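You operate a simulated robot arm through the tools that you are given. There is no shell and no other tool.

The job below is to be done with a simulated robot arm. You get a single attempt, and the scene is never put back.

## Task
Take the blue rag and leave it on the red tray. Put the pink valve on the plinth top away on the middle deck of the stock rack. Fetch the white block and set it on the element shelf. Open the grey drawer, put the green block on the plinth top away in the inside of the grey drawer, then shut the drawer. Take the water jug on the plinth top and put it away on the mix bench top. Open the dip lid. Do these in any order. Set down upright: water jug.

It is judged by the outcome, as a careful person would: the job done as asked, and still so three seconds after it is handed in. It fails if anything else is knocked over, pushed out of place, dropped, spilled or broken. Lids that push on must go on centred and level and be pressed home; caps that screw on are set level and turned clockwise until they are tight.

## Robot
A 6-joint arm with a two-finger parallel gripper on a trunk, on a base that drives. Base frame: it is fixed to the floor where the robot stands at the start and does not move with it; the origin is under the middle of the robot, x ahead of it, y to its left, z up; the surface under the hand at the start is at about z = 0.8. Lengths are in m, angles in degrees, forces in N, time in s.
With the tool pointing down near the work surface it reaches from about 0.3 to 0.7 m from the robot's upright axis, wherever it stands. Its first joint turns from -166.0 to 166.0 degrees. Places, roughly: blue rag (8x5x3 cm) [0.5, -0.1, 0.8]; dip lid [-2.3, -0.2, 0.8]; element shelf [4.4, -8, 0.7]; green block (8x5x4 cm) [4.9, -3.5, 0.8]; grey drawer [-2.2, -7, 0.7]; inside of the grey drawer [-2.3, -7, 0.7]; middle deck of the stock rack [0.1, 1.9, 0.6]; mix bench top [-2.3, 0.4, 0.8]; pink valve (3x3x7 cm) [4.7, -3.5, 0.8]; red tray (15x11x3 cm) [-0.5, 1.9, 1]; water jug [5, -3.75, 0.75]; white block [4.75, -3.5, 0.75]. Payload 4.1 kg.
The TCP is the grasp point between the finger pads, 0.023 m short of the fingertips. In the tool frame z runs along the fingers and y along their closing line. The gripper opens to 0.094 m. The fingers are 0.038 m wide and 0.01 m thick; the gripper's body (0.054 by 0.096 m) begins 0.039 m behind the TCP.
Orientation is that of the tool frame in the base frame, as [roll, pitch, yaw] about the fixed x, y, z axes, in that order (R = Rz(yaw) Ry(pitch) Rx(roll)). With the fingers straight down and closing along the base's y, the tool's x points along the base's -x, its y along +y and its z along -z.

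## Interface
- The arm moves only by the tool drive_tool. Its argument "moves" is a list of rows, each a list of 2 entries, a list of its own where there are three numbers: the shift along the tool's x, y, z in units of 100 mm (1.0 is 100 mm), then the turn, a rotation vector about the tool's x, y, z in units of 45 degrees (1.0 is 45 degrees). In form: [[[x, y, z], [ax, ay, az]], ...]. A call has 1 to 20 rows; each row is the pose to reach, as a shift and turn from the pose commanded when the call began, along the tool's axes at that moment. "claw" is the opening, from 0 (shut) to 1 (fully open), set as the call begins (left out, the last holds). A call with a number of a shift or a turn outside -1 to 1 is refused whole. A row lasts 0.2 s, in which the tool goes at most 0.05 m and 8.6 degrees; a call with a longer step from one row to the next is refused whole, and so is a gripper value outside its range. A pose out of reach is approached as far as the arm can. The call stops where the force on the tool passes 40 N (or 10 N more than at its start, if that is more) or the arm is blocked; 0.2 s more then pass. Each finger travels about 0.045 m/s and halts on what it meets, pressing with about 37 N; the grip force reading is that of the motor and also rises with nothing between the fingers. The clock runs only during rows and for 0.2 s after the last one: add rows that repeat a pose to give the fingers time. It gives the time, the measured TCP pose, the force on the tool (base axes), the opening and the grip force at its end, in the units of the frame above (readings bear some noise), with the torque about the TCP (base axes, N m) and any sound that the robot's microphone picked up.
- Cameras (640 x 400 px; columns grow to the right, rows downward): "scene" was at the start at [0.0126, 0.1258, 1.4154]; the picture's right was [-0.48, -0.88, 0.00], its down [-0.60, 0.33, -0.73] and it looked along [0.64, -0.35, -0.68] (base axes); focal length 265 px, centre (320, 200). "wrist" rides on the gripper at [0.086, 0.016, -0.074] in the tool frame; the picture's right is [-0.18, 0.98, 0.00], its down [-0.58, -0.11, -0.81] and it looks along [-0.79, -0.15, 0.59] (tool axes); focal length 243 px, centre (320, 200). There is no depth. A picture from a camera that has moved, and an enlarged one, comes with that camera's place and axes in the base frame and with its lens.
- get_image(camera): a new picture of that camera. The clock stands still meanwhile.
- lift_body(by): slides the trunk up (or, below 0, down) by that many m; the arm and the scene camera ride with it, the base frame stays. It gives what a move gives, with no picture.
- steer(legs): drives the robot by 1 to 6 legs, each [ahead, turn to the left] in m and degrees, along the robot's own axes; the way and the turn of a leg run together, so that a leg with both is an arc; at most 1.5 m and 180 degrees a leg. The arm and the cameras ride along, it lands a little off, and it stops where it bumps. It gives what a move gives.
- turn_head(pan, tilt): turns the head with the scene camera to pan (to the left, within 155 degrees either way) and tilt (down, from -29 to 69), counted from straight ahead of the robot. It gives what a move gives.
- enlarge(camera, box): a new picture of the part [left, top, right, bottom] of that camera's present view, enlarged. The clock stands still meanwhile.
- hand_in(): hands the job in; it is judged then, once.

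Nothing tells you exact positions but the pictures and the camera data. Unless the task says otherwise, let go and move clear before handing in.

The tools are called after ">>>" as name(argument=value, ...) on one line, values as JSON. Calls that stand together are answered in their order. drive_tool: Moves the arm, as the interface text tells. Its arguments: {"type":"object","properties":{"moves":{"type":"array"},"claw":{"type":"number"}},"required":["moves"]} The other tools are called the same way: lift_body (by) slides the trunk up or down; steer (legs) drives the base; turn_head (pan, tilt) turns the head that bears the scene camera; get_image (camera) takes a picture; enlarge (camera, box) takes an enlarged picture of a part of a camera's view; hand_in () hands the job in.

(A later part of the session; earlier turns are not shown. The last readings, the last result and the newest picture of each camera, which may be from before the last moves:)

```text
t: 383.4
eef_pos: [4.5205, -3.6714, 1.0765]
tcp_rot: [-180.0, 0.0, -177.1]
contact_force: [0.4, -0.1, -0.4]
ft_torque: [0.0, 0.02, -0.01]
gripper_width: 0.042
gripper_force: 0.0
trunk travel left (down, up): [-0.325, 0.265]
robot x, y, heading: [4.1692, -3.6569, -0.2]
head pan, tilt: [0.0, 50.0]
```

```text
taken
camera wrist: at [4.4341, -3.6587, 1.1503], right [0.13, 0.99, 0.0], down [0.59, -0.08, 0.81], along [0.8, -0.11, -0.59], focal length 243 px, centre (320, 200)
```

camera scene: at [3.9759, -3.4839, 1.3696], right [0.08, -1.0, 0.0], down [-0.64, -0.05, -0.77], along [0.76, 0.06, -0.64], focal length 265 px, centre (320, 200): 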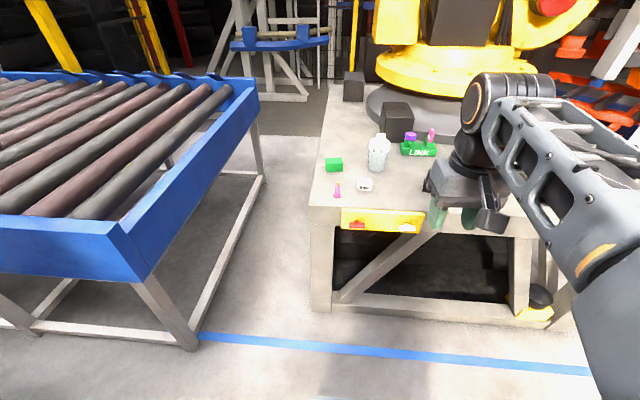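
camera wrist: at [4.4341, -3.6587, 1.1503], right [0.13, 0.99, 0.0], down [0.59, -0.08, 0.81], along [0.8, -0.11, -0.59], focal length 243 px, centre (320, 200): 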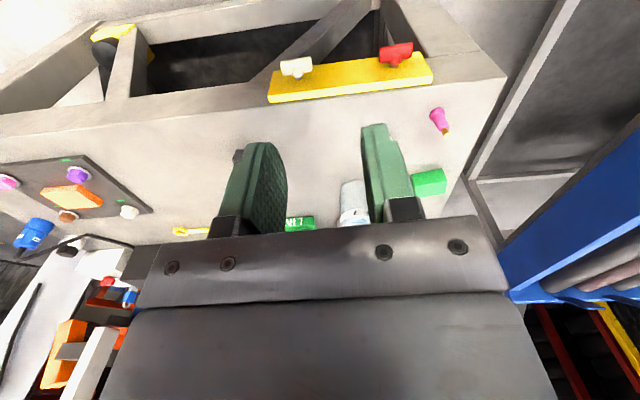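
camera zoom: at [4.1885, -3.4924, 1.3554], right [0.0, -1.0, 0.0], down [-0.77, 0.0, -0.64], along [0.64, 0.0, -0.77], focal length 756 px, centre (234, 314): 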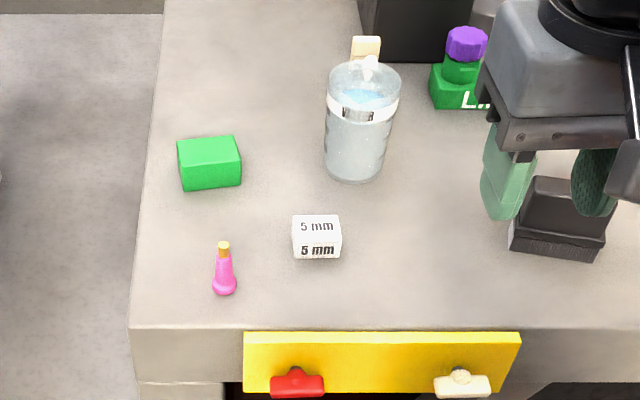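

The plinth top is at z≈0.765. White block centre ≈[4.774, -3.585], about 3.5x5x3.2 cm. I'll move above it with the gripper open, correcting the small yaw offset.

>>> drive_tool(moves=[[[-0.33, 0.15, 0.2], [0, 0, 0.03]], [[-0.66, 0.3, 0.5], [0, 0, 0.064]], [[-0.974, 0.451, 0.8], [0, 0, 0.064]]], claw=0.8)

>>> drive_tool(moves=[[[-0.3, 0.1, 0.05], [0, 0, 0]], [[-0.6, 0.2, 0.1], [0, 0, 0]], [[-0.95, 0.3, 0.15], [0, 0, 0]]])

>>> get_image(camera="wrist")

```text
t: 384.2
eef_pos: [4.616, -3.62, 0.9969]
tcp_rot: [180.0, 0.0, 180.0]
contact_force: [-0.5, -1.2, 0.5]
ft_torque: [0.0, 0.01, 0.01]
gripper_width: 0.0751
gripper_force: 0.0
trunk travel left (down, up): [-0.325, 0.265]
robot x, y, heading: [4.1679, -3.6585, -0.2]
head pan, tilt: [0.0, 50.0]
```

```text
t: 385.0
eef_pos: [4.7099, -3.5901, 0.9823]
tcp_rot: [-180.0, 0.0, 180.0]
contact_force: [-0.8, -0.5, 0.0]
ft_torque: [0.0, 0.0, 0.04]
gripper_width: 0.0753
gripper_force: 0.3
trunk travel left (down, up): [-0.325, 0.265]
robot x, y, heading: [4.1718, -3.66, -0.2]
head pan, tilt: [0.0, 50.0]
```

```text
taken
camera wrist: at [4.6243, -3.5742, 1.0555], right [0.18, 0.98, 0.0], down [0.58, -0.11, 0.81], along [0.79, -0.15, -0.59], focal length 243 px, centre (320, 200)
```

wrist: 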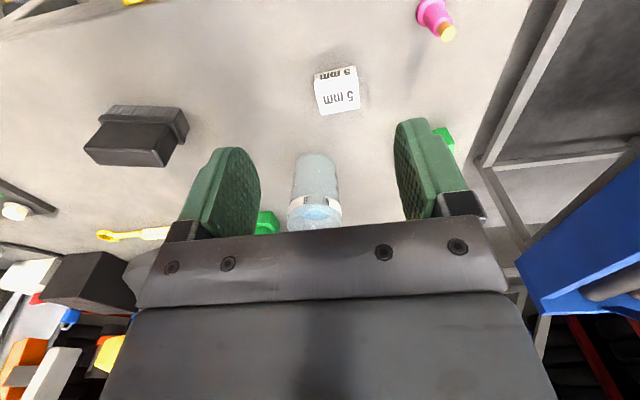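

>>> drive_tool(moves=[[[-0.33, 0.03, 0.3], [0, 0, 0]], [[-0.66, 0.07, 0.6], [0, 0, 0]], [[-0.66, 0.07, 1.0], [0, 0, 0]]])

>>> get_image(camera="wrist")

>>> enlarge(camera="scene", box=[250, 90, 450, 230])

```text
t: 385.8
eef_pos: [4.7764, -3.5838, 0.8811]
tcp_rot: [-179.9, 0.0, 180.0]
contact_force: [-0.2, 0.4, -1.4]
ft_torque: [0.0, 0.0, 0.02]
gripper_width: 0.0752
gripper_force: 0.1
trunk travel left (down, up): [-0.325, 0.265]
robot x, y, heading: [4.1722, -3.6611, -0.5]
head pan, tilt: [0.0, 50.0]
```

```text
taken
camera wrist: at [4.6908, -3.5662, 0.9545], right [0.18, 0.98, 0.0], down [0.58, -0.11, 0.81], along [0.79, -0.15, -0.59], focal length 243 px, centre (320, 200)
```

wrist: 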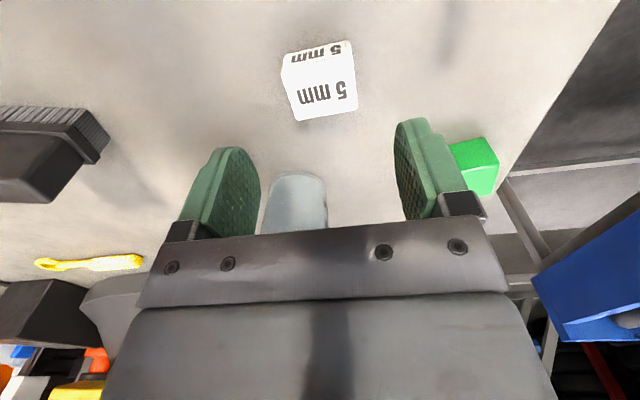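

```text
2.86 times, centred on (350, 160) of scene
camera zoom: at [4.1888, -3.4923, 1.3554], right [0.0, -1.0, 0.0], down [-0.77, 0.0, -0.64], along [0.64, 0.0, -0.77], focal length 756 px, centre (234, 314)
```

zoom: 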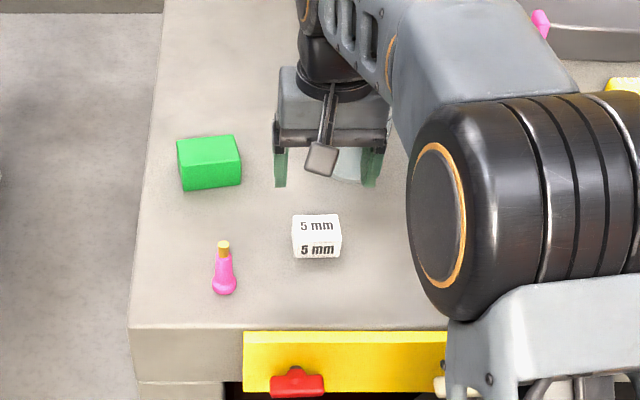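

>>> drive_tool(moves=[[[0, 0, 0.3], [0, 0, 0]], [[0, 0, 0.6], [0, 0, 0]], [[0, 0, 0.78], [0, 0, 0]], [[0, 0, 0.86], [0, 0, 0]]])

>>> get_image(camera="wrist")

```text
t: 386.8
eef_pos: [4.7766, -3.5843, 0.7959]
tcp_rot: [180.0, 0.0, -180.0]
contact_force: [-0.2, 0.0, -0.8]
ft_torque: [0.0, -0.01, 0.01]
gripper_width: 0.0752
gripper_force: 0.0
trunk travel left (down, up): [-0.325, 0.265]
robot x, y, heading: [4.1692, -3.66, -0.5]
head pan, tilt: [0.0, 50.0]
```

```text
taken
camera wrist: at [4.6905, -3.567, 0.8691], right [0.18, 0.98, 0.0], down [0.58, -0.11, 0.81], along [0.79, -0.15, -0.59], focal length 243 px, centre (320, 200)
```

wrist: 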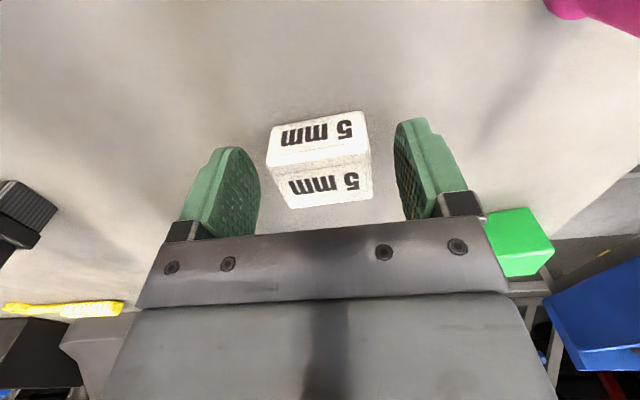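

>>> drive_tool(moves=[[[0, 0, 0.03], [0, 0, 0]], [[0, 0, 0.03], [0, 0, 0]], [[0, 0, 0.03], [0, 0, 0]], [[0, 0, 0.03], [0, 0, 0]], [[0, 0, 0.03], [0, 0, 0]], [[0, 0, 0.03], [0, 0, 0]]], claw=0.3)

>>> drive_tool(moves=[[[0, 0, -0.1], [0, 0, 0]], [[0, 0, -0.4], [0, 0, 0]], [[0, 0, -0.7], [0, 0, 0]], [[0, 0, -1.0], [0, 0, 0]]])

>>> get_image(camera="wrist")

```text
t: 388.2
eef_pos: [4.7767, -3.5851, 0.7936]
tcp_rot: [179.9, -0.1, -179.9]
contact_force: [-0.3, -0.2, 0.2]
ft_torque: [0.0, 0.0, 0.0]
gripper_width: 0.0494
gripper_force: 36.8
trunk travel left (down, up): [-0.325, 0.265]
robot x, y, heading: [4.1662, -3.6572, -0.5]
head pan, tilt: [0.0, 50.0]
```

```text
t: 389.2
eef_pos: [4.7765, -3.5845, 0.8924]
tcp_rot: [-180.0, -0.1, 180.0]
contact_force: [0.1, 0.0, -0.2]
ft_torque: [0.0, 0.02, 0.0]
gripper_width: 0.0493
gripper_force: 37.2
trunk travel left (down, up): [-0.325, 0.265]
robot x, y, heading: [4.1725, -3.6615, -0.2]
head pan, tilt: [0.0, 50.0]
```

```text
taken
camera wrist: at [4.6907, -3.5669, 0.966], right [0.18, 0.98, 0.0], down [0.58, -0.11, 0.81], along [0.79, -0.15, -0.59], focal length 243 px, centre (320, 200)
```

wrist: 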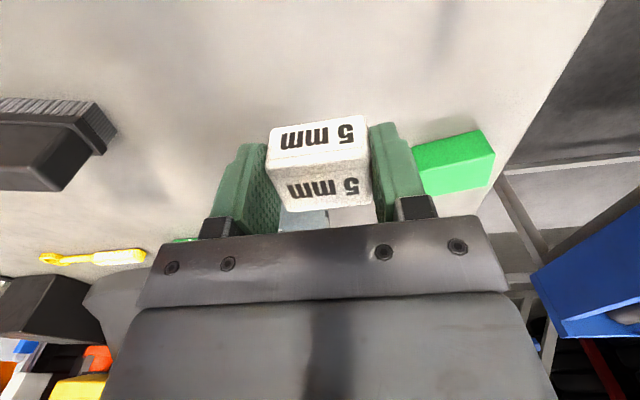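

The white block is held. I'll lift and retract, then look for the way to the element shelf at [4.4, -8].

>>> drive_tool(moves=[[[0, 0, -0.4], [0, 0, 0]], [[0.3, 0, -0.8], [0, 0, 0]], [[0.6, 0, -1.0], [0, 0, 0]], [[0.9, 0, -1.0], [0, 0, 0]]])

>>> drive_tool(moves=[[[0.4, -0.2, -0.2], [0, 0, 0]], [[0.8, -0.4, -0.5], [0, 0, 0]], [[1.0, -0.6, -0.8], [0, 0, 0]]])

>>> steer(legs=[[-0.6, 0]])

>>> turn_head(pan=-60, tilt=15)

>>> get_image(camera="scene")

```text
t: 390.2
eef_pos: [4.6861, -3.5838, 0.9934]
tcp_rot: [-179.9, -0.2, -180.0]
contact_force: [-0.2, 0.7, -0.3]
ft_torque: [-0.04, 0.02, 0.02]
gripper_width: 0.0495
gripper_force: 36.8
trunk travel left (down, up): [-0.325, 0.265]
robot x, y, heading: [4.1719, -3.658, -0.2]
head pan, tilt: [0.0, 50.0]
```

```text
refused: row 2 steps farther than a row can; nothing moved
```

```text
t: 393.6
eef_pos: [4.0914, -3.5794, 0.9925]
tcp_rot: [180.0, 0.0, -179.9]
contact_force: [-0.1, -0.7, -1.1]
ft_torque: [-0.01, -0.01, 0.0]
gripper_width: 0.0495
gripper_force: 37.3
trunk travel left (down, up): [-0.325, 0.265]
robot x, y, heading: [3.5779, -3.6564, 0.0]
head pan, tilt: [0.0, 50.0]
```

```text
t: 394.9
eef_pos: [4.0914, -3.5801, 0.9934]
tcp_rot: [180.0, 0.0, -179.8]
contact_force: [-0.1, 0.9, -0.9]
ft_torque: [-0.02, 0.03, 0.01]
gripper_width: 0.0496
gripper_force: 37.6
trunk travel left (down, up): [-0.325, 0.265]
robot x, y, heading: [3.576, -3.6563, -0.1]
head pan, tilt: [-60.0, 15.0]
```

```text
taken
camera scene: at [3.562, -3.5715, 1.409], right [-0.87, -0.5, 0.0], down [-0.13, 0.22, -0.97], along [0.48, -0.84, -0.26], focal length 265 px, centre (320, 200)
```

scene: 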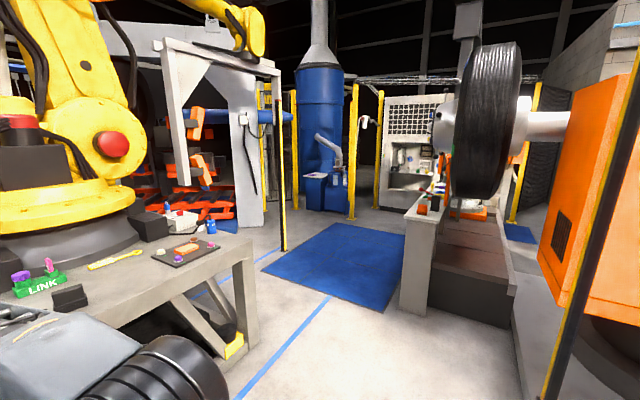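

The element shelf appears to be the alcove shelf in the white machine with the mesh window. I'll zoom in and check the route south.

>>> enlarge(camera="scene", box=[330, 80, 530, 280])

>>> drive_tool(moves=[[[0.4, -0.2, -0.2], [0, 0, 0]], [[0.7, -0.4, -0.5], [0, 0, 0]], [[1.0, -0.6, -0.8], [0, 0, 0]]])

```text
2.00 times, centred on (430, 180) of scene
camera zoom: at [3.562, -3.5715, 1.409], right [-0.87, -0.5, 0.0], down [-0.13, 0.22, -0.97], along [0.48, -0.84, -0.26], focal length 529 px, centre (100, 240)
```

zoom: 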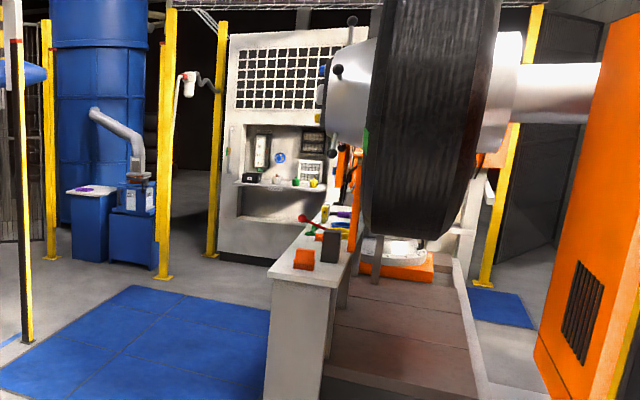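

```text
t: 395.7
eef_pos: [3.9905, -3.6407, 1.0739]
tcp_rot: [-180.0, 0.1, -179.9]
contact_force: [0.1, 0.0, -1.5]
ft_torque: [0.0, 0.02, 0.0]
gripper_width: 0.0494
gripper_force: 36.6
trunk travel left (down, up): [-0.325, 0.265]
robot x, y, heading: [3.5742, -3.6555, -0.2]
head pan, tilt: [-60.0, 15.0]
```

The route is clear: diagonally past the plinth corner to about [4.55, -5.5], then south toward the shelf.

>>> steer(legs=[[0, -62], [1.5, 0], [0.5, 0], [0, -28]])

>>> turn_head(pan=0, tilt=22)

>>> get_image(camera="scene")

```text
t: 409.8
eef_pos: [4.5305, -5.8402, 1.0737]
tcp_rot: [180.0, -0.1, 90.5]
contact_force: [-0.7, 0.5, -1.0]
ft_torque: [0.03, 0.02, 0.01]
gripper_width: 0.0495
gripper_force: 36.9
trunk travel left (down, up): [-0.325, 0.265]
robot x, y, heading: [4.5134, -5.4223, -89.8]
head pan, tilt: [-60.0, 15.0]
```

```text
t: 411.1
eef_pos: [4.5305, -5.8404, 1.0741]
tcp_rot: [179.9, 0.0, 90.4]
contact_force: [0.3, 0.6, 0.1]
ft_torque: [0.01, -0.01, -0.03]
gripper_width: 0.0495
gripper_force: 37.5
trunk travel left (down, up): [-0.325, 0.265]
robot x, y, heading: [4.5162, -5.4234, -89.9]
head pan, tilt: [0.0, 22.0]
```

```text
taken
camera scene: at [4.6807, -5.4579, 1.3977], right [-1.0, 0.0, 0.0], down [0.0, 0.37, -0.93], along [0.0, -0.93, -0.37], focal length 265 px, centre (320, 200)
```

scene: 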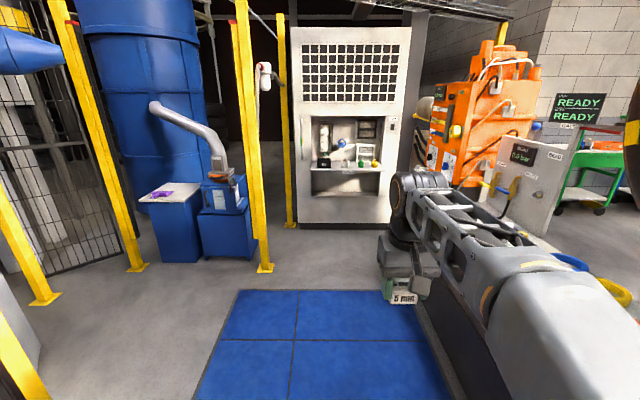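

>>> enlarge(camera="scene", box=[280, 100, 420, 230])

```text
3.08 times, centred on (350, 165) of scene
camera zoom: at [4.6807, -5.4579, 1.3977], right [-1.0, 0.0, 0.0], down [0.0, 0.37, -0.93], along [0.0, -0.93, -0.37], focal length 814 px, centre (228, 308)
```

zoom: 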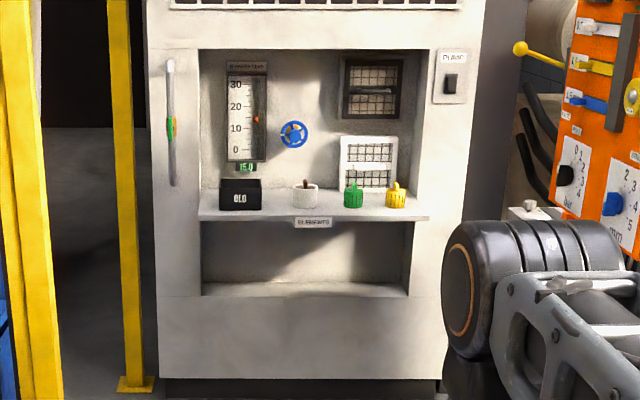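

>>> steer(legs=[[1.5, 0]])

>>> turn_head(pan=10, tilt=30)

>>> get_image(camera="scene")

>>> enlarge(camera="scene", box=[320, 130, 480, 240])

```text
t: 418.5
eef_pos: [4.5325, -7.3393, 1.076]
tcp_rot: [-179.9, -0.1, 90.3]
contact_force: [0.1, -0.6, -1.6]
ft_torque: [0.05, 0.03, -0.01]
gripper_width: 0.0494
gripper_force: 36.6
trunk travel left (down, up): [-0.325, 0.265]
robot x, y, heading: [4.5179, -6.9251, -89.7]
head pan, tilt: [0.0, 22.0]
```

```text
t: 419.2
eef_pos: [4.5322, -7.3393, 1.0735]
tcp_rot: [-179.9, -0.1, 90.3]
contact_force: [-0.2, -0.1, -0.1]
ft_torque: [0.01, 0.02, 0.02]
gripper_width: 0.0491
gripper_force: 37.3
trunk travel left (down, up): [-0.325, 0.265]
robot x, y, heading: [4.5182, -6.9237, -89.8]
head pan, tilt: [10.0, 30.0]
```

```text
taken
camera scene: at [4.6991, -6.9531, 1.3849], right [-0.98, -0.17, 0.0], down [-0.09, 0.49, -0.87], along [0.15, -0.85, -0.5], focal length 265 px, centre (320, 200)
```

scene: 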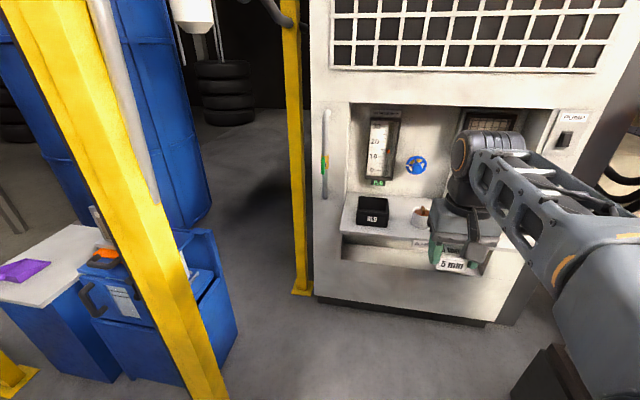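

```text
3.64 times, centred on (400, 185) of scene
camera zoom: at [4.6991, -6.9531, 1.3849], right [-0.98, -0.17, 0.0], down [-0.09, 0.49, -0.87], along [0.15, -0.85, -0.5], focal length 962 px, centre (29, 254)
```

zoom: 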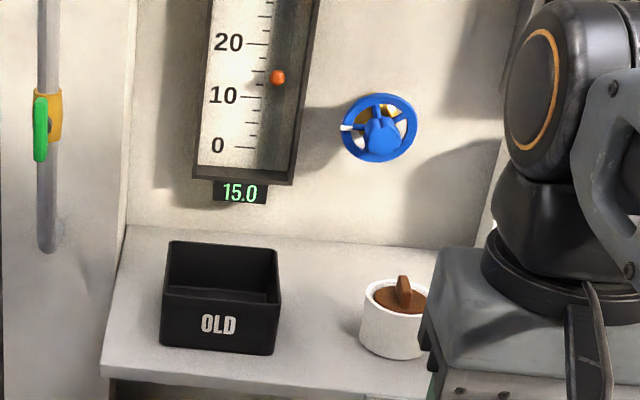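

The shelf holds an OLD box and several elements, with a gap at x≈4.52 between the OLD box and the white element. I'll move closer and look down at it.

>>> steer(legs=[[0.36, 0]])

>>> turn_head(pan=0, tilt=45)

>>> get_image(camera="scene")

>>> get_image(camera="wrist")

```text
t: 421.5
eef_pos: [4.536, -7.6981, 1.0735]
tcp_rot: [180.0, -0.1, 90.5]
contact_force: [0.2, 0.8, -0.6]
ft_torque: [0.0, 0.01, 0.0]
gripper_width: 0.0493
gripper_force: 36.8
trunk travel left (down, up): [-0.325, 0.265]
robot x, y, heading: [4.5173, -7.2824, -89.9]
head pan, tilt: [10.0, 30.0]
```

```text
t: 422.3
eef_pos: [4.5356, -7.6987, 1.0741]
tcp_rot: [-180.0, 0.0, 90.5]
contact_force: [0.6, -1.2, -1.4]
ft_torque: [0.01, 0.02, 0.0]
gripper_width: 0.0494
gripper_force: 37.4
trunk travel left (down, up): [-0.325, 0.265]
robot x, y, heading: [4.5187, -7.2816, -89.8]
head pan, tilt: [0.0, 45.0]
```

```text
taken
camera scene: at [4.6844, -7.3041, 1.3623], right [-1.0, 0.0, 0.0], down [0.0, 0.71, -0.71], along [0.0, -0.71, -0.71], focal length 265 px, centre (320, 200)
```

scene: 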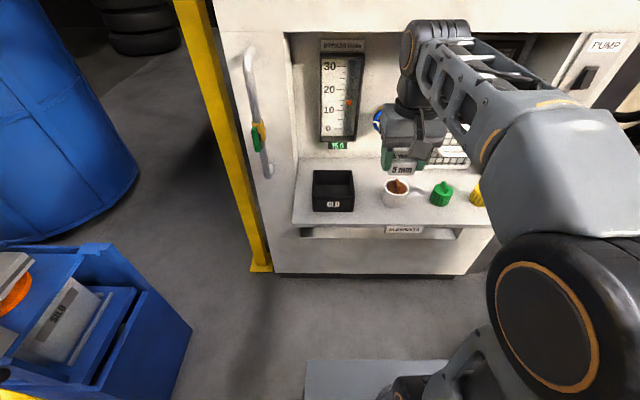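

```text
taken
camera wrist: at [4.5512, -7.6109, 1.1475], right [0.98, -0.18, 0.0], down [-0.1, -0.58, 0.81], along [-0.14, -0.79, -0.59], focal length 243 px, centre (320, 200)
```

wrist: 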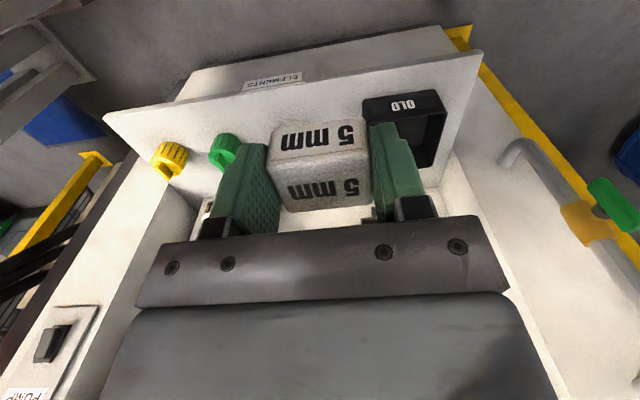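

>>> enlarge(camera="scene", box=[280, 140, 500, 260])

```text
2.91 times, centred on (390, 200) of scene
camera zoom: at [4.6844, -7.3041, 1.3623], right [-1.0, 0.0, 0.0], down [0.0, 0.71, -0.71], along [0.0, -0.71, -0.71], focal length 770 px, centre (116, 200)
```

zoom: 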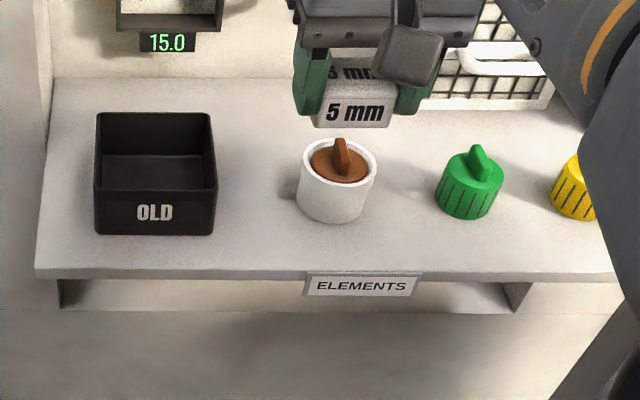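

The shelf is at z≈0.73 with its front edge at y≈-7.82. I'll place the block at about [4.522, -7.868], in the gap between the OLD box and the white element and slightly forward, so the fingers stay clear. First I'll move above that spot.

>>> drive_tool(moves=[[[-0.3, -0.04, 0.2], [0, 0, 0]], [[-0.6, -0.08, 0.4], [0, 0, 0]], [[-0.9, -0.12, 0.6], [0, 0, 0]]])

>>> drive_tool(moves=[[[-0.3, 0, 0.3], [0, 0, 0]], [[-0.6, 0, 0.6], [0, 0, 0]], [[-0.79, -0.01, 1.0], [0, 0, 0]]])

>>> enlarge(camera="scene", box=[280, 140, 500, 260])

>>> get_image(camera="wrist")

```text
t: 423.1
eef_pos: [4.5239, -7.789, 1.0146]
tcp_rot: [-180.0, 0.0, 90.5]
contact_force: [-0.2, -0.1, -1.5]
ft_torque: [-0.01, 0.01, 0.0]
gripper_width: 0.0492
gripper_force: 37.3
trunk travel left (down, up): [-0.325, 0.265]
robot x, y, heading: [4.5152, -7.2803, -89.9]
head pan, tilt: [0.0, 45.0]
```

```text
t: 423.9
eef_pos: [4.5237, -7.8694, 0.9134]
tcp_rot: [-180.0, 0.1, 90.5]
contact_force: [0.5, 0.1, -0.7]
ft_torque: [0.0, -0.01, 0.01]
gripper_width: 0.0494
gripper_force: 37.2
trunk travel left (down, up): [-0.325, 0.265]
robot x, y, heading: [4.5178, -7.2813, -89.7]
head pan, tilt: [0.0, 45.0]
```

```text
2.91 times, centred on (390, 200) of scene
camera zoom: at [4.6844, -7.304, 1.3623], right [-1.0, 0.0, 0.0], down [0.0, 0.71, -0.71], along [0.0, -0.71, -0.71], focal length 770 px, centre (116, 200)
```

zoom: 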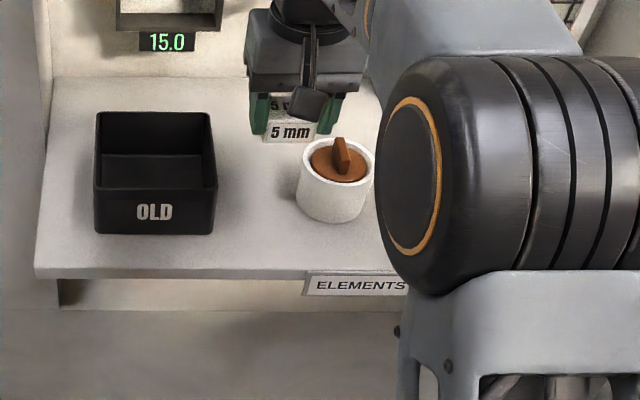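

```text
taken
camera wrist: at [4.5396, -7.7817, 0.9868], right [0.98, -0.18, 0.0], down [-0.1, -0.58, 0.81], along [-0.14, -0.79, -0.59], focal length 243 px, centre (320, 200)
```

wrist: 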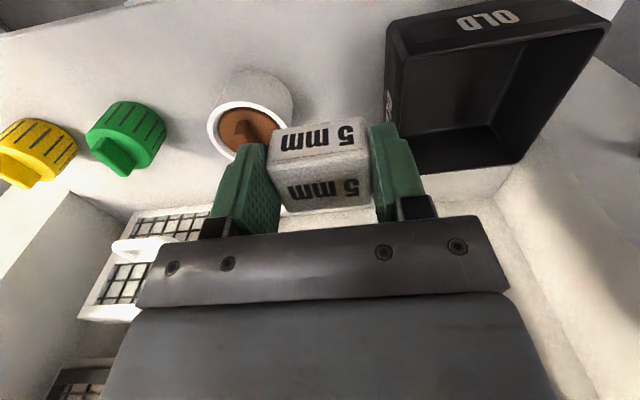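

>>> drive_tool(moves=[[[0, 0, 0.4], [0, 0, 0]], [[0, 0, 0.8], [0, 0, 0]], [[0, 0, 1.0], [0, 0, 0]]])

>>> enlarge(camera="scene", box=[280, 140, 440, 260])

>>> get_image(camera="wrist")

```text
t: 424.7
eef_pos: [4.5245, -7.8694, 0.8135]
tcp_rot: [-179.9, 0.0, 90.5]
contact_force: [-0.1, 0.2, -0.7]
ft_torque: [0.03, 0.0, -0.01]
gripper_width: 0.0493
gripper_force: 36.9
trunk travel left (down, up): [-0.325, 0.265]
robot x, y, heading: [4.5172, -7.2819, -89.7]
head pan, tilt: [0.0, 45.0]
```

```text
3.33 times, centred on (360, 200) of scene
camera zoom: at [4.6844, -7.3041, 1.3623], right [-1.0, 0.0, 0.0], down [0.0, 0.71, -0.71], along [0.0, -0.71, -0.71], focal length 882 px, centre (187, 200)
```

zoom: 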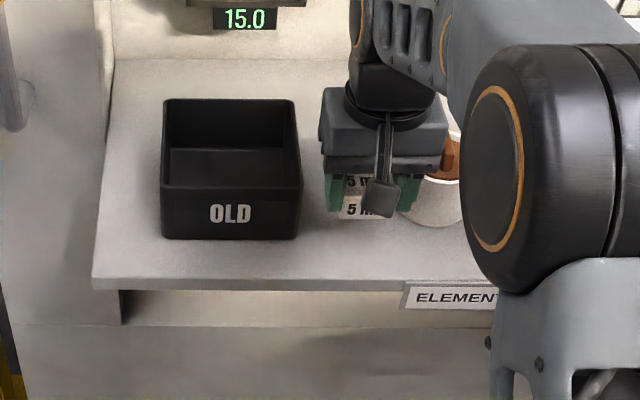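

```text
taken
camera wrist: at [4.5403, -7.7805, 0.8868], right [0.98, -0.18, 0.0], down [-0.1, -0.58, 0.81], along [-0.14, -0.79, -0.59], focal length 243 px, centre (320, 200)
```

wrist: 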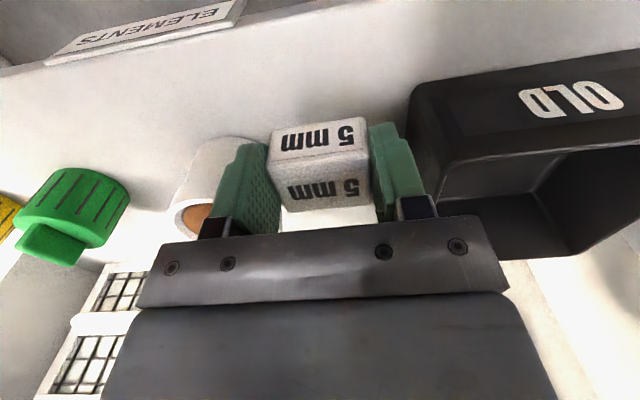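

>>> drive_tool(moves=[[[0, 0, 0.2], [0, 0, 0]], [[0, 0, 0.35], [0, 0, 0]], [[0, 0, 0.42], [0, 0, 0]]])

>>> drive_tool(moves=[[[0, 0, 0.04], [0, 0, 0]], [[0, 0, 0.04], [0, 0, 0]]])

>>> drive_tool(moves=[[[0, 0, 0.03], [0, 0, 0]], [[0, 0, 0.03], [0, 0, 0]]])

>>> get_image(camera="wrist")

```text
t: 425.5
eef_pos: [4.5248, -7.8677, 0.7719]
tcp_rot: [-179.9, 0.1, 90.5]
contact_force: [0.5, 1.2, 4.7]
ft_torque: [0.06, 0.01, -0.02]
gripper_width: 0.0493
gripper_force: 37.2
trunk travel left (down, up): [-0.325, 0.265]
robot x, y, heading: [4.5177, -7.2816, -90.0]
head pan, tilt: [0.0, 45.0]
```

```text
t: 426.1
eef_pos: [4.5238, -7.8672, 0.7714]
tcp_rot: [180.0, 0.4, 90.4]
contact_force: [0.7, 0.1, 32.8]
ft_torque: [0.13, -0.02, -0.01]
gripper_width: 0.0495
gripper_force: 36.8
trunk travel left (down, up): [-0.325, 0.265]
robot x, y, heading: [4.5165, -7.2801, -89.8]
head pan, tilt: [0.0, 45.0]
```

```text
t: 426.7
eef_pos: [4.5234, -7.8669, 0.7666]
tcp_rot: [180.0, 0.1, 90.4]
contact_force: [0.5, -1.4, 23.2]
ft_torque: [-0.27, -0.06, 0.06]
gripper_width: 0.0493
gripper_force: 37.3
trunk travel left (down, up): [-0.325, 0.265]
robot x, y, heading: [4.5187, -7.2814, -89.9]
head pan, tilt: [0.0, 45.0]
```

```text
taken
camera wrist: at [4.5392, -7.7787, 0.839], right [0.98, -0.18, 0.0], down [-0.1, -0.58, 0.81], along [-0.14, -0.79, -0.59], focal length 243 px, centre (320, 200)
```

wrist: 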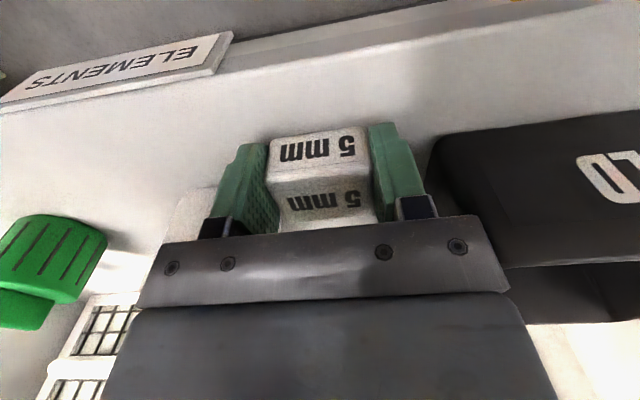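

The block is resting on the shelf. I'll ease the pressure, open slightly and lift straight up.

>>> drive_tool(moves=[[[0, 0, -0.02], [0, 0, 0]], [[0, 0, -0.02], [0, 0, 0]]])

>>> drive_tool(moves=[[[0, 0, 0], [0, 0, 0]], [[0, 0, 0], [0, 0, 0]], [[0, 0, 0], [0, 0, 0]]], claw=0.67)

>>> drive_tool(moves=[[[0, 0, -0.2], [0, 0, 0]], [[0, 0, -0.5], [0, 0, 0]], [[0, 0, -0.9], [0, 0, 0]]])

>>> get_image(camera="wrist")

>>> enlarge(camera="scene", box=[280, 140, 440, 260])

```text
t: 427.3
eef_pos: [4.5227, -7.8667, 0.7662]
tcp_rot: [180.0, -0.2, 90.5]
contact_force: [-1.3, -2.1, 8.4]
ft_torque: [-0.24, -0.03, -0.02]
gripper_width: 0.0495
gripper_force: 37.0
trunk travel left (down, up): [-0.325, 0.265]
robot x, y, heading: [4.5137, -7.2811, -89.9]
head pan, tilt: [0.0, 45.0]
```

```text
t: 428.1
eef_pos: [4.5246, -7.8685, 0.7665]
tcp_rot: [179.9, 0.0, 90.5]
contact_force: [0.2, -0.6, -0.1]
ft_torque: [-0.02, 0.01, 0.02]
gripper_width: 0.0631
gripper_force: 0.1
trunk travel left (down, up): [-0.325, 0.265]
robot x, y, heading: [4.5204, -7.2843, -89.9]
head pan, tilt: [0.0, 45.0]
```

```text
t: 428.9
eef_pos: [4.5238, -7.8675, 0.8563]
tcp_rot: [-180.0, 0.0, 90.5]
contact_force: [-0.8, -0.8, -0.1]
ft_torque: [0.0, 0.0, 0.03]
gripper_width: 0.063
gripper_force: 0.1
trunk travel left (down, up): [-0.325, 0.265]
robot x, y, heading: [4.5153, -7.2816, -89.8]
head pan, tilt: [0.0, 45.0]
```

```text
taken
camera wrist: at [4.5403, -7.7802, 0.9301], right [0.98, -0.18, 0.0], down [-0.1, -0.58, 0.81], along [-0.14, -0.79, -0.59], focal length 243 px, centre (320, 200)
```

wrist: 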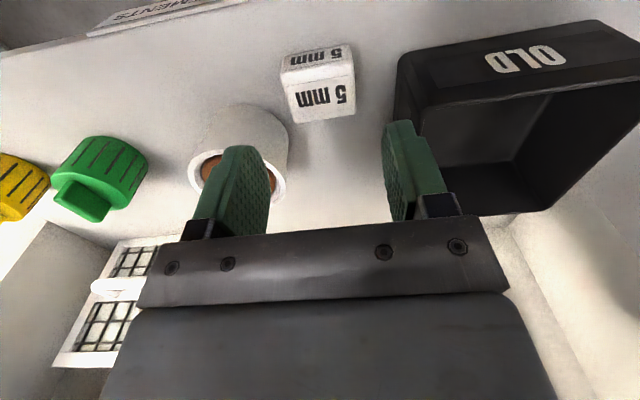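

```text
3.33 times, centred on (360, 200) of scene
camera zoom: at [4.6844, -7.3041, 1.3622], right [-1.0, 0.0, 0.0], down [0.0, 0.71, -0.71], along [0.0, -0.71, -0.71], focal length 882 px, centre (187, 200)
```

zoom: 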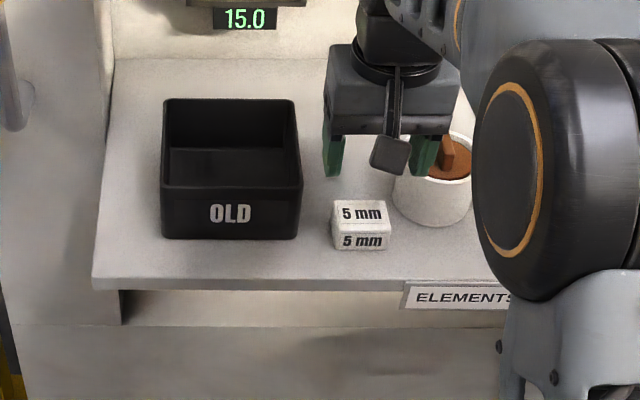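

The white block is in place on the element shelf. I'll retract the arm and retrace the path back to the plinth.

>>> drive_tool(moves=[[[0, 0, -0.4], [0, 0, 0]], [[0.2, 0, -0.8], [0, 0, 0]], [[0.5, 0, -1.0], [0, 0, 0]], [[0.9, 0, -1.0], [0, 0, 0]]], claw=0.5)

>>> drive_tool(moves=[[[0.3, 0, -0.3], [0, 0, 0]], [[0.6, 0, -0.6], [0, 0, 0]], [[0.9, 0, -0.9], [0, 0, 0]], [[1.0, 0, -1.0], [0, 0, 0]]])

>>> steer(legs=[[-1.5, 0], [-0.38, 0], [0, 28], [-1.5, 0], [-0.5, 0], [0, 62]])

>>> turn_head(pan=0, tilt=35)

>>> get_image(camera="scene")

```text
t: 429.9
eef_pos: [4.5232, -7.7782, 0.9567]
tcp_rot: [-180.0, 0.0, 90.5]
contact_force: [-0.3, -0.7, 0.7]
ft_torque: [0.0, 0.0, -0.01]
gripper_width: 0.0469
gripper_force: 0.1
trunk travel left (down, up): [-0.325, 0.265]
robot x, y, heading: [4.5165, -7.2837, -90.1]
head pan, tilt: [0.0, 45.0]
```

```text
t: 430.9
eef_pos: [4.5218, -7.6765, 1.057]
tcp_rot: [180.0, 0.0, 90.5]
contact_force: [0.8, 0.3, -0.3]
ft_torque: [-0.01, 0.01, -0.02]
gripper_width: 0.0472
gripper_force: 0.0
trunk travel left (down, up): [-0.325, 0.265]
robot x, y, heading: [4.5153, -7.2823, -90.0]
head pan, tilt: [0.0, 45.0]
```

```text
t: 454.1
eef_pos: [3.908, -3.64, 1.0568]
tcp_rot: [-180.0, -0.1, -178.0]
contact_force: [-0.8, -0.4, -0.9]
ft_torque: [0.03, 0.01, -0.04]
gripper_width: 0.047
gripper_force: 0.1
trunk travel left (down, up): [-0.325, 0.265]
robot x, y, heading: [3.5135, -3.6548, 1.7]
head pan, tilt: [0.0, 45.0]
```

```text
t: 454.8
eef_pos: [3.9076, -3.6399, 1.0574]
tcp_rot: [180.0, 0.1, -177.8]
contact_force: [0.1, -0.9, -0.2]
ft_torque: [0.02, 0.0, -0.02]
gripper_width: 0.047
gripper_force: 0.0
trunk travel left (down, up): [-0.325, 0.265]
robot x, y, heading: [3.5124, -3.6559, 2.1]
head pan, tilt: [0.0, 35.0]
```

```text
taken
camera scene: at [3.5353, -3.4889, 1.377], right [0.03, -1.0, 0.0], down [-0.57, -0.02, -0.82], along [0.82, 0.03, -0.57], focal length 265 px, centre (320, 200)
```

scene: 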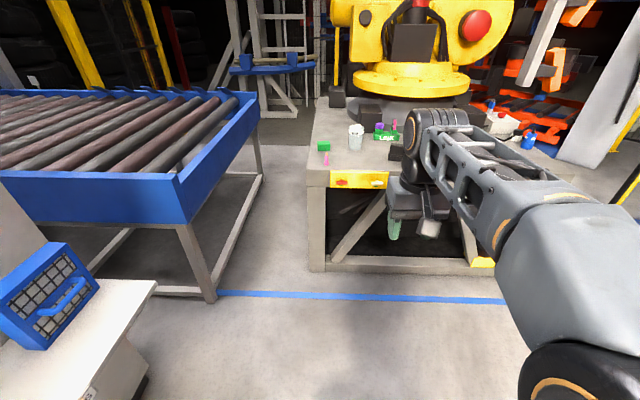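

Back at the plinth. Next is the pink valve, which goes on the middle deck under another deck, so I'll grip it with the tool tilted forward about 35° to fit underneath later. I'll drive up first.

>>> steer(legs=[[0.64, -2]])

>>> turn_head(pan=0, tilt=50)

>>> enlarge(camera="scene", box=[250, 90, 450, 230])

>>> get_image(camera="wrist")

```text
t: 458.4
eef_pos: [4.5561, -3.6499, 1.0573]
tcp_rot: [180.0, 0.0, 179.7]
contact_force: [-0.3, -0.3, 1.1]
ft_torque: [-0.01, 0.01, 0.0]
gripper_width: 0.0469
gripper_force: 0.1
trunk travel left (down, up): [-0.325, 0.265]
robot x, y, heading: [4.1592, -3.6482, -0.4]
head pan, tilt: [0.0, 35.0]
```

```text
t: 459.2
eef_pos: [4.5548, -3.6487, 1.0577]
tcp_rot: [-179.9, 0.0, 179.7]
contact_force: [-0.2, 1.1, 0.4]
ft_torque: [0.03, -0.01, -0.03]
gripper_width: 0.0473
gripper_force: 0.0
trunk travel left (down, up): [-0.325, 0.265]
robot x, y, heading: [4.1566, -3.6521, -0.7]
head pan, tilt: [0.0, 50.0]
```

```text
2.86 times, centred on (350, 160) of scene
camera zoom: at [4.1783, -3.483, 1.3554], right [-0.01, -1.0, 0.0], down [-0.77, 0.01, -0.64], along [0.64, -0.01, -0.77], focal length 756 px, centre (234, 314)
```

zoom: 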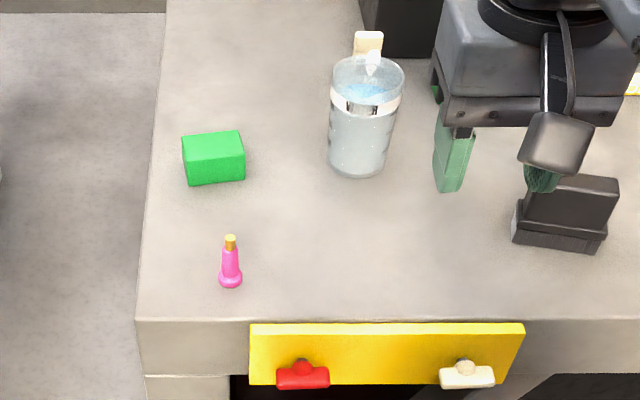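

```text
taken
camera wrist: at [4.4692, -3.6324, 1.1304], right [0.19, 0.98, 0.0], down [0.58, -0.11, 0.81], along [0.79, -0.15, -0.59], focal length 243 px, centre (320, 200)
```

wrist: 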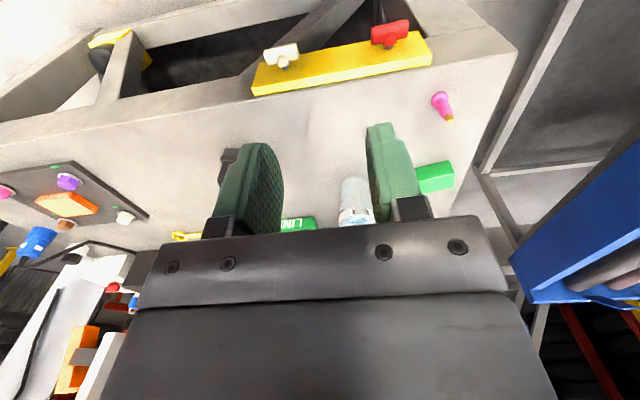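

The valve is at about [4.715, -3.487]. I'll move to a pre-grasp point above and behind it while tilting the tool 35° forward.

>>> drive_tool(moves=[[[-0.13, 0.2, 0.2], [0, 0, 0]], [[-0.26, 0.4, 0.4], [0, 0, 0]], [[-0.39, 0.6, 0.6], [0, 0, 0]], [[-0.5, 0.81, 0.85], [0, 0, 0]]], claw=0.6)

>>> drive_tool(moves=[[[-0.13, 0.2, 0.2], [0, -0.16, 0]], [[-0.26, 0.4, 0.4], [0, -0.32, 0]], [[-0.39, 0.6, 0.6], [0, -0.48, 0]], [[-0.53, 0.81, 0.9], [0, -0.63, 0]], [[-0.53, 0.81, 0.9], [0, -0.778, 0]]])

>>> get_image(camera="wrist")

>>> enlarge(camera="scene", box=[250, 90, 450, 230])

```text
t: 460.2
eef_pos: [4.6059, -3.5692, 0.9729]
tcp_rot: [-180.0, -0.1, 179.7]
contact_force: [-0.4, 0.3, 0.4]
ft_torque: [0.02, 0.01, 0.01]
gripper_width: 0.0564
gripper_force: 0.1
trunk travel left (down, up): [-0.325, 0.265]
robot x, y, heading: [4.1613, -3.6489, -0.5]
head pan, tilt: [0.0, 50.0]
```

```text
t: 461.4
eef_pos: [4.6584, -3.4883, 0.8815]
tcp_rot: [-180.0, 35.0, 179.7]
contact_force: [0.1, 0.0, -1.1]
ft_torque: [0.01, 0.0, 0.0]
gripper_width: 0.0561
gripper_force: 0.1
trunk travel left (down, up): [-0.325, 0.265]
robot x, y, heading: [4.1568, -3.6515, -0.5]
head pan, tilt: [0.0, 50.0]
```

```text
taken
camera wrist: at [4.5455, -3.4704, 0.8923], right [0.16, 0.98, 0.11], down [0.01, -0.11, 0.99], along [0.99, -0.15, -0.03], focal length 243 px, centre (320, 200)
```

wrist: 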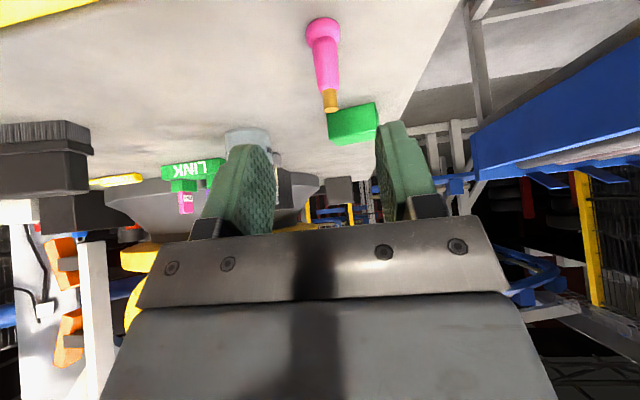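

```text
2.86 times, centred on (350, 160) of scene
camera zoom: at [4.1785, -3.4827, 1.3553], right [-0.01, -1.0, 0.0], down [-0.77, 0.01, -0.64], along [0.64, -0.01, -0.77], focal length 756 px, centre (234, 314)
```

zoom: 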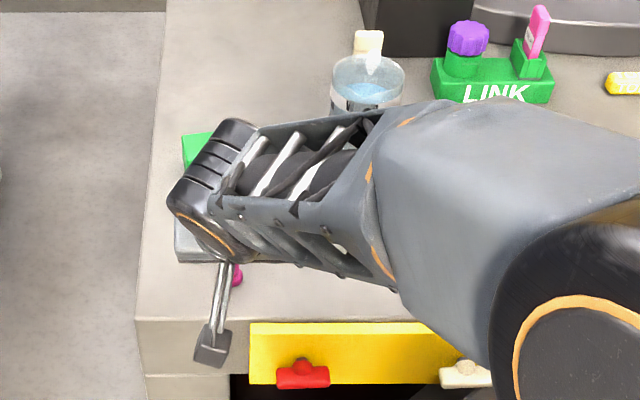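

>>> drive_tool(moves=[[[0, 0.06, 0.25], [0, 0, 0]], [[0, 0.06, 0.5], [0, 0, 0]], [[0, 0.06, 0.75], [0, 0, 0]], [[0, 0.06, 0.95], [0, 0, 0]]])

>>> get_image(camera="wrist")

```text
t: 462.4
eef_pos: [4.7137, -3.4815, 0.8041]
tcp_rot: [-180.0, 35.0, 179.6]
contact_force: [-0.1, -0.4, -0.2]
ft_torque: [0.01, 0.01, 0.0]
gripper_width: 0.0565
gripper_force: 0.0
trunk travel left (down, up): [-0.325, 0.265]
robot x, y, heading: [4.162, -3.6484, -0.8]
head pan, tilt: [0.0, 50.0]
```

```text
taken
camera wrist: at [4.6001, -3.4648, 0.8149], right [0.16, 0.98, 0.11], down [0.01, -0.11, 0.99], along [0.99, -0.15, -0.03], focal length 243 px, centre (320, 200)
```

wrist: 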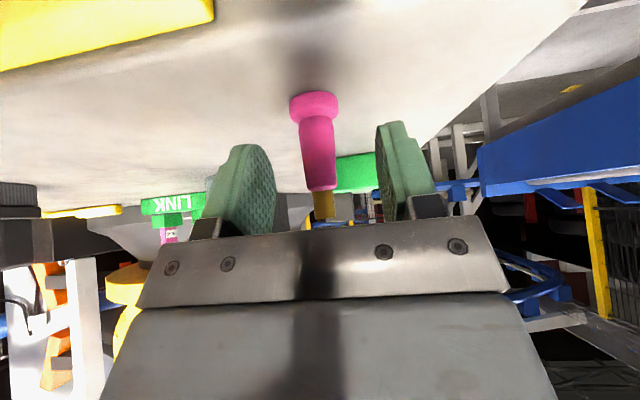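

>>> drive_tool(moves=[[[0, 0, 0.07], [0, 0, 0]], [[0, 0, 0.07], [0, 0, 0]]])

>>> drive_tool(moves=[[[0, 0, 0], [0, 0, 0]], [[0, 0, 0], [0, 0, 0]], [[0, 0, 0], [0, 0, 0]], [[0, 0, 0], [0, 0, 0]], [[0, 0, 0], [0, 0, 0]]], claw=0.05)

>>> get_image(camera="wrist")

```text
t: 463.0
eef_pos: [4.7168, -3.4829, 0.7989]
tcp_rot: [180.0, 35.0, 179.7]
contact_force: [-0.5, -0.3, -0.1]
ft_torque: [-0.02, -0.01, -0.01]
gripper_width: 0.0562
gripper_force: 0.1
trunk travel left (down, up): [-0.325, 0.265]
robot x, y, heading: [4.1625, -3.6478, -0.4]
head pan, tilt: [0.0, 50.0]
```

```text
t: 464.2
eef_pos: [4.7174, -3.4832, 0.7986]
tcp_rot: [-180.0, 35.0, 179.7]
contact_force: [0.3, 0.5, 0.2]
ft_torque: [0.01, 0.03, 0.0]
gripper_width: 0.0147
gripper_force: 36.9
trunk travel left (down, up): [-0.325, 0.265]
robot x, y, heading: [4.16, -3.6485, -0.8]
head pan, tilt: [0.0, 50.0]
```

```text
taken
camera wrist: at [4.604, -3.465, 0.809], right [0.16, 0.98, 0.11], down [0.01, -0.11, 0.99], along [0.99, -0.15, -0.03], focal length 243 px, centre (320, 200)
```

wrist: 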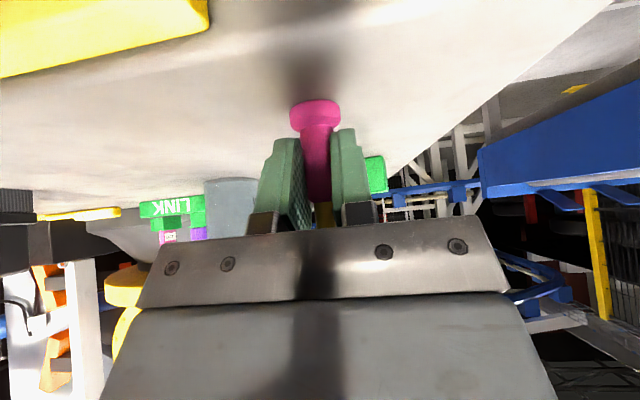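

Valve gripped. I'll lift it straight up and check.

>>> drive_tool(moves=[[[-0.06, 0, -0.08], [0, 0, 0]], [[-0.2, 0, -0.28], [0, 0, 0]], [[-0.4, 0, -0.57], [0, 0, 0]], [[-0.574, 0, -0.819], [0, 0, 0]]])

>>> drive_tool(moves=[[[-0.1, 0, -0.3], [0, 0, 0]], [[-0.2, 0, -0.6], [0, 0, 0]], [[-0.2, 0, -0.95], [0, 0, 0]]])

>>> get_image(camera="wrist")

>>> get_image(camera="scene")

```text
t: 465.2
eef_pos: [4.7166, -3.4822, 0.8984]
tcp_rot: [180.0, 34.8, 179.7]
contact_force: [0.4, -0.1, -0.1]
ft_torque: [0.0, 0.04, 0.03]
gripper_width: 0.0143
gripper_force: 37.0
trunk travel left (down, up): [-0.325, 0.265]
robot x, y, heading: [4.1619, -3.6504, -0.7]
head pan, tilt: [0.0, 50.0]
```

```text
t: 466.0
eef_pos: [4.6803, -3.483, 0.9885]
tcp_rot: [-179.9, 35.0, 179.9]
contact_force: [0.4, 0.8, -0.3]
ft_torque: [-0.01, 0.0, 0.0]
gripper_width: 0.0143
gripper_force: 36.8
trunk travel left (down, up): [-0.325, 0.265]
robot x, y, heading: [4.1578, -3.6468, -0.8]
head pan, tilt: [0.0, 50.0]
```

```text
taken
camera wrist: at [4.5666, -3.465, 0.9984], right [0.16, 0.98, 0.1], down [0.01, -0.11, 0.99], along [0.99, -0.15, -0.03], focal length 243 px, centre (320, 200)
```

wrist: 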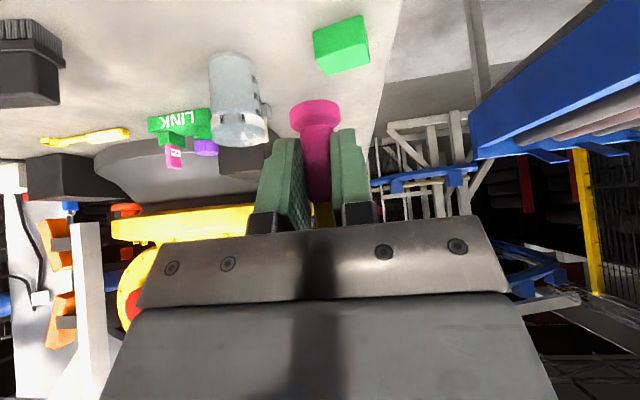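

```text
taken
camera scene: at [4.1785, -3.4829, 1.3553], right [-0.01, -1.0, 0.0], down [-0.77, 0.01, -0.64], along [0.64, -0.01, -0.77], focal length 265 px, centre (320, 200)
```

scene: 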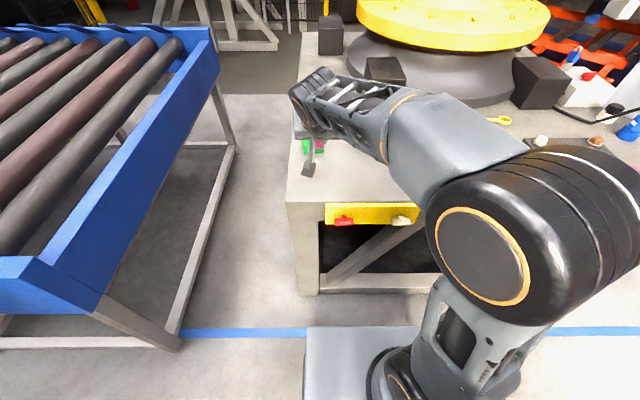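

Valve is held securely. I'll tuck the arm, then drive the long way back to the stock rack.

>>> drive_tool(moves=[[[0.11, -0.2, -0.19], [0, 0, 0]], [[0.22, -0.4, -0.38], [0, 0, 0]], [[0.33, -0.6, -0.57], [0, 0, 0]], [[0.45, -0.78, -0.75], [0, 0, 0]]])

>>> drive_tool(moves=[[[0.11, -0.2, -0.19], [0, 0, 0]], [[0.22, -0.4, -0.38], [0, 0, 0]], [[0.33, -0.6, -0.57], [0, 0, 0]], [[0.45, -0.78, -0.75], [0, 0, 0]]])

>>> steer(legs=[[-0.9, 0]])

```text
t: 467.0
eef_pos: [4.5984, -3.5599, 1.022]
tcp_rot: [-180.0, 35.0, 179.8]
contact_force: [-0.3, 0.5, 0.0]
ft_torque: [-0.03, 0.01, -0.01]
gripper_width: 0.0144
gripper_force: 37.3
trunk travel left (down, up): [-0.325, 0.265]
robot x, y, heading: [4.158, -3.6462, -0.4]
head pan, tilt: [0.0, 50.0]
```

```text
t: 468.0
eef_pos: [4.5264, -3.6354, 1.045]
tcp_rot: [-179.8, 32.1, -179.8]
contact_force: [-0.5, 0.3, -0.2]
ft_torque: [-0.01, -0.02, 0.0]
gripper_width: 0.0143
gripper_force: 37.4
trunk travel left (down, up): [-0.325, 0.265]
robot x, y, heading: [4.1572, -3.6475, -0.4]
head pan, tilt: [0.0, 50.0]
```

```text
t: 472.7
eef_pos: [3.6216, -3.6285, 1.0456]
tcp_rot: [-179.8, 32.2, 179.7]
contact_force: [0.1, 0.3, -1.3]
ft_torque: [0.02, -0.02, 0.0]
gripper_width: 0.0151
gripper_force: 37.5
trunk travel left (down, up): [-0.325, 0.265]
robot x, y, heading: [3.2558, -3.6427, -0.8]
head pan, tilt: [0.0, 50.0]
```

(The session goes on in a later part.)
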